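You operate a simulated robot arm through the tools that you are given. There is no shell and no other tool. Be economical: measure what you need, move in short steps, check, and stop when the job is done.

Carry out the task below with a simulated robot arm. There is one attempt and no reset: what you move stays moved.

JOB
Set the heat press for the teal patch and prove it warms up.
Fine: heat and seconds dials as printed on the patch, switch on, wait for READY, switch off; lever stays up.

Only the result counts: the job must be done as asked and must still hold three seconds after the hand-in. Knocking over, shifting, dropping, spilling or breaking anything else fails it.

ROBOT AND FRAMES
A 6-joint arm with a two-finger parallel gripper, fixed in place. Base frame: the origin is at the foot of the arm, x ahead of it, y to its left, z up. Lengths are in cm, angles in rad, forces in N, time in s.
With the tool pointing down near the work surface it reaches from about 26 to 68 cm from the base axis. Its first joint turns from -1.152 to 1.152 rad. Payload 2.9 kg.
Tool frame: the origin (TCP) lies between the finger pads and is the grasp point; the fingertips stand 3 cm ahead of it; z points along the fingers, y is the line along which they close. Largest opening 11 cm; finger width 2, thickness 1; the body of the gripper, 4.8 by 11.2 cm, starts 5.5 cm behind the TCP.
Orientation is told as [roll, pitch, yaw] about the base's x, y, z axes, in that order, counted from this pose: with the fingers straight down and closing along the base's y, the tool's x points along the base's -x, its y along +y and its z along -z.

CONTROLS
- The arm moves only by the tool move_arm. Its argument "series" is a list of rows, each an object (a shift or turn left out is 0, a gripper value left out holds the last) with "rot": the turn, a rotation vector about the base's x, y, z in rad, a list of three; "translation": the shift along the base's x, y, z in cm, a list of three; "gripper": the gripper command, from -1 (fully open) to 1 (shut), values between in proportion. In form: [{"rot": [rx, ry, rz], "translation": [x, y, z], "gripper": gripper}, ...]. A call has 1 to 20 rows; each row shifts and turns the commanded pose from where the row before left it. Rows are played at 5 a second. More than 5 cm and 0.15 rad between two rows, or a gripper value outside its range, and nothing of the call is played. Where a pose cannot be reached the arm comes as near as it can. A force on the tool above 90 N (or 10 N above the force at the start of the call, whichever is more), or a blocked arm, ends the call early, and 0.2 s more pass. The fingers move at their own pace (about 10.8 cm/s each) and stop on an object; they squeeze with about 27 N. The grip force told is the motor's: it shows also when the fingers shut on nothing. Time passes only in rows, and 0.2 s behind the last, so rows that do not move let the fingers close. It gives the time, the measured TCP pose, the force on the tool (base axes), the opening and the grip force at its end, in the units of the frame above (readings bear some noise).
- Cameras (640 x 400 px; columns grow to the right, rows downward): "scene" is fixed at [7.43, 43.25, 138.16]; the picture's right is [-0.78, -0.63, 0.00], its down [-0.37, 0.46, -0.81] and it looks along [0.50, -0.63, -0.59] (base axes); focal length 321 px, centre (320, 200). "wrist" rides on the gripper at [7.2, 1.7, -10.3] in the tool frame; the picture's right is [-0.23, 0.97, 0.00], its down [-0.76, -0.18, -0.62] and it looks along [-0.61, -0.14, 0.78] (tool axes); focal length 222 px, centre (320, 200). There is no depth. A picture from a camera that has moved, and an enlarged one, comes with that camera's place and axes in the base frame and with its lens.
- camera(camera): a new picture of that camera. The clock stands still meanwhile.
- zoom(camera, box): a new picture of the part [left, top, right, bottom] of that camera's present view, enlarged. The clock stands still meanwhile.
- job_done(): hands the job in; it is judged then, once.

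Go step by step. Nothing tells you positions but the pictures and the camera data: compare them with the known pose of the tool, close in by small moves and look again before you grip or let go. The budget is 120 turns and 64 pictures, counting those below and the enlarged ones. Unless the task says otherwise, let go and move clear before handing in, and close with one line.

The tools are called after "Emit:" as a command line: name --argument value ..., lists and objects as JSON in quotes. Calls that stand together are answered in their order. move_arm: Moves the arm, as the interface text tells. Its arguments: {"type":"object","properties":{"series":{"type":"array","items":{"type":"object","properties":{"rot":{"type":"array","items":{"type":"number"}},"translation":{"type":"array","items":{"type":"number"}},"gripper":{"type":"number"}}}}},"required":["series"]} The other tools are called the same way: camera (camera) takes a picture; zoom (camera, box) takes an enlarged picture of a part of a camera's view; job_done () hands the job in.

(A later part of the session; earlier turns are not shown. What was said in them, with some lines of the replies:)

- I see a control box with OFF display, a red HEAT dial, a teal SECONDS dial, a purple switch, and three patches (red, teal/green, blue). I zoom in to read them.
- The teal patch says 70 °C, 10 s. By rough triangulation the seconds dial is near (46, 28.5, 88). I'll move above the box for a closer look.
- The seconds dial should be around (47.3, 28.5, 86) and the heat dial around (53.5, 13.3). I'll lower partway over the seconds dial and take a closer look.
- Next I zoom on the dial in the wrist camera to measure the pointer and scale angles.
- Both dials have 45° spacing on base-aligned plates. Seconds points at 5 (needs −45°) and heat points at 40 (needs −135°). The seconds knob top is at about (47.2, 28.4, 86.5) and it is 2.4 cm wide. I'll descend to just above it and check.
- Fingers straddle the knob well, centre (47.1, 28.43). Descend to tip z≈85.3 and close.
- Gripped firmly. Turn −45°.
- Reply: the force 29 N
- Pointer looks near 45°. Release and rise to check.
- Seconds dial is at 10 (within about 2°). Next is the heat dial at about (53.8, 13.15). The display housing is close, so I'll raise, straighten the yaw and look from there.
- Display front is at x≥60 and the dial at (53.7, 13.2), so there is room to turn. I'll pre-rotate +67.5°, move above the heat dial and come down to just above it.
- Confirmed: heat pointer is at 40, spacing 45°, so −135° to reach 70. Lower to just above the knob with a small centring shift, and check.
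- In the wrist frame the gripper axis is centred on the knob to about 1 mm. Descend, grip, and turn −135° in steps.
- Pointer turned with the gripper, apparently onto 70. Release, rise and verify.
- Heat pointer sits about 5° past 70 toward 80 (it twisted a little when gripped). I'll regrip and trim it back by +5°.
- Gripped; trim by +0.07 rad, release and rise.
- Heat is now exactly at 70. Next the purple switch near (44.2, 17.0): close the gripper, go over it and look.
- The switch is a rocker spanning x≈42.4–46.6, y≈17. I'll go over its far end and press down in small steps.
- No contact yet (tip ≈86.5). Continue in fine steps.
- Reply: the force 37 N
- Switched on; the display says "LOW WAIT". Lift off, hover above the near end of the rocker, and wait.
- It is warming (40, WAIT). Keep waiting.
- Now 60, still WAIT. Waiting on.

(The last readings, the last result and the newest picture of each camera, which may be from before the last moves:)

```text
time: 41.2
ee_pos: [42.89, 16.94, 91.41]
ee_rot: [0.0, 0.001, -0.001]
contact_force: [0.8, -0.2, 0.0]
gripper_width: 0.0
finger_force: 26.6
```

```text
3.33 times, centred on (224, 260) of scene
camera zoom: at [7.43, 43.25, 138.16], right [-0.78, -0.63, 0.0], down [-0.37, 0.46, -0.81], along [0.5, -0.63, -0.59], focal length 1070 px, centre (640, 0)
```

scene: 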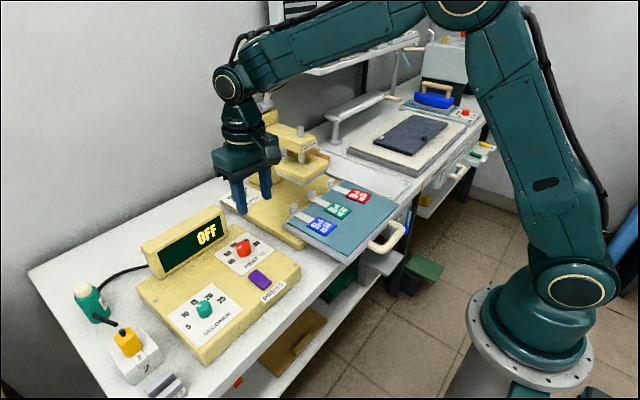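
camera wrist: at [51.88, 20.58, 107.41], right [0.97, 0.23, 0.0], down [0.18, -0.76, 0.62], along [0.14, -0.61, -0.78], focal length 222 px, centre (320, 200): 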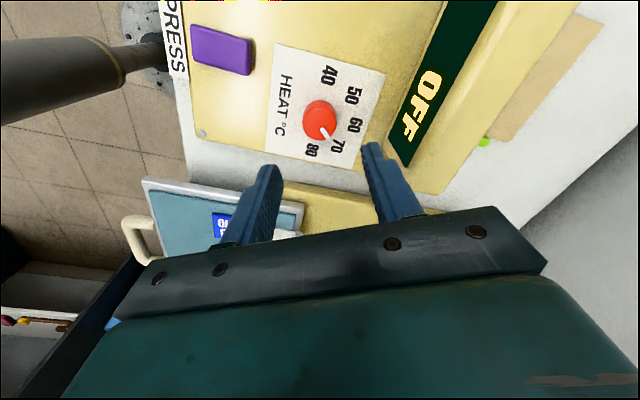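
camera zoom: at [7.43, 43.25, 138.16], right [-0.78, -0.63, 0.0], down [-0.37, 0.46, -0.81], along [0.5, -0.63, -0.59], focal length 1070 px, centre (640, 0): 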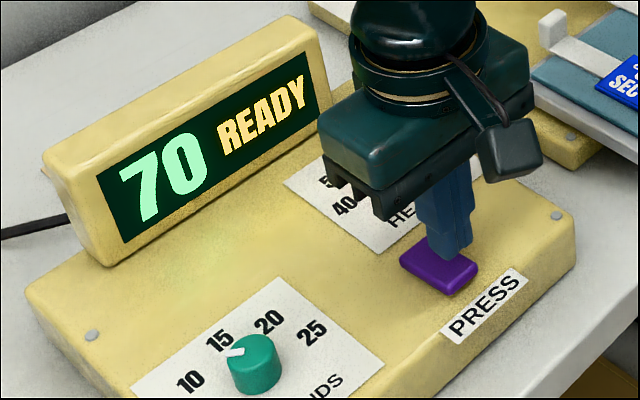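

Display reads 70 READY. Now press the near end to switch off.

Emit:
move_arm --series '[{"translation": [0, 0, -1]}, {"translation": [0, 0, -0.8]}, {"translation": [0, 0, -0.3]}, {"translation": [0, 0, -0.3]}, {}]'

Emit:
zoom --camera "scene" --box '[128, 200, 320, 320]'

```text
time: 42.4
ee_pos: [42.97, 16.91, 89.16]
ee_rot: [0.0, -0.001, 0.0]
contact_force: [-6.2, -2.7, 16.0]
gripper_width: 0.0
finger_force: 27.0
```

```text
3.33 times, centred on (224, 260) of scene
camera zoom: at [7.39, 43.24, 138.17], right [-0.78, -0.63, 0.0], down [-0.37, 0.46, -0.81], along [0.5, -0.63, -0.59], focal length 1070 px, centre (640, 0)
```

zoom: 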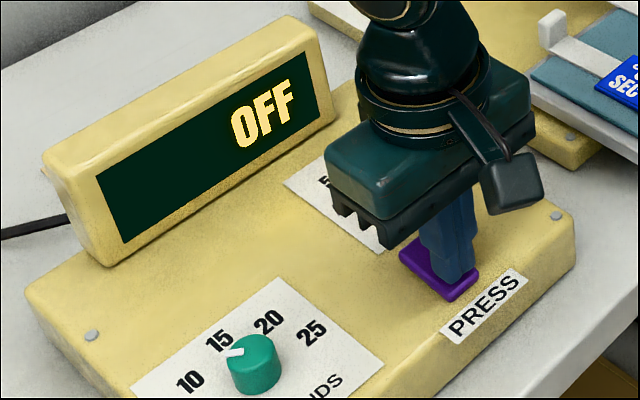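

It's OFF again. Lift clear and do a final check.

Emit:
move_arm --series '[{"translation": [0, 0, 3]}, {"translation": [0, 0, 4]}, {"translation": [-3, 0, 4]}, {"translation": [-3, 0, 4]}, {}, {}, {}, {}]'

Emit:
camera --camera "scene"

Emit:
zoom --camera "scene" --box '[128, 210, 320, 330]'

```text
time: 44.2
ee_pos: [37.25, 16.94, 103.89]
ee_rot: [0.0, -0.001, 0.0]
contact_force: [-0.3, -0.5, 0.2]
gripper_width: 0.0
finger_force: 26.7
```

```text
15 pictures are left
```

scene: 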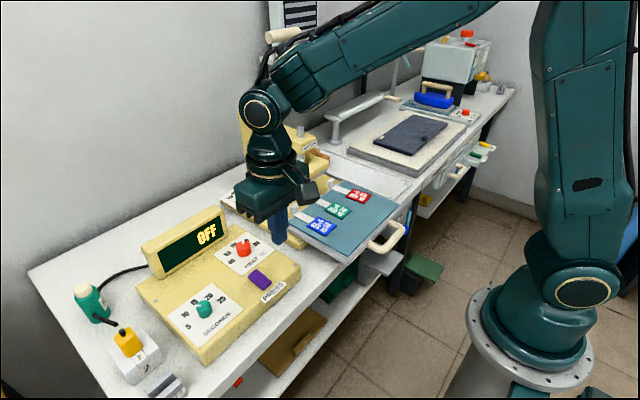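

```text
3.33 times, centred on (224, 270) of scene
camera zoom: at [7.43, 43.25, 138.16], right [-0.78, -0.63, 0.0], down [-0.37, 0.46, -0.81], along [0.5, -0.63, -0.59], focal length 1070 px, centre (640, -33)
```

zoom: 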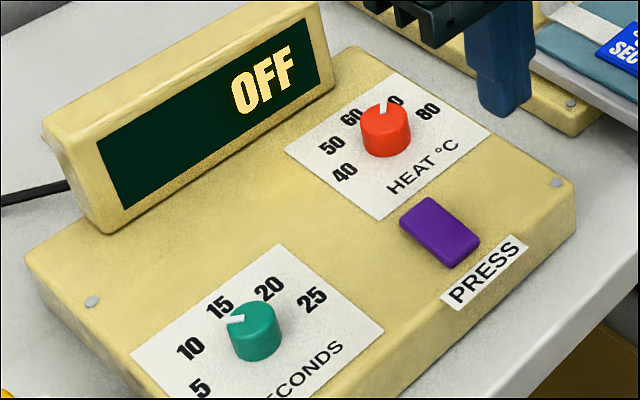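

The dials stand at 70 and 10, the display reads OFF, the lever is up, and the arm is clear. Handing in.

Emit:
job_done

```text
The job is handed in.
```

The heat press is set for the teal patch at 70 °C and 10 s; it warmed up to "70 READY", I switched it off again, and the lever stayed up.
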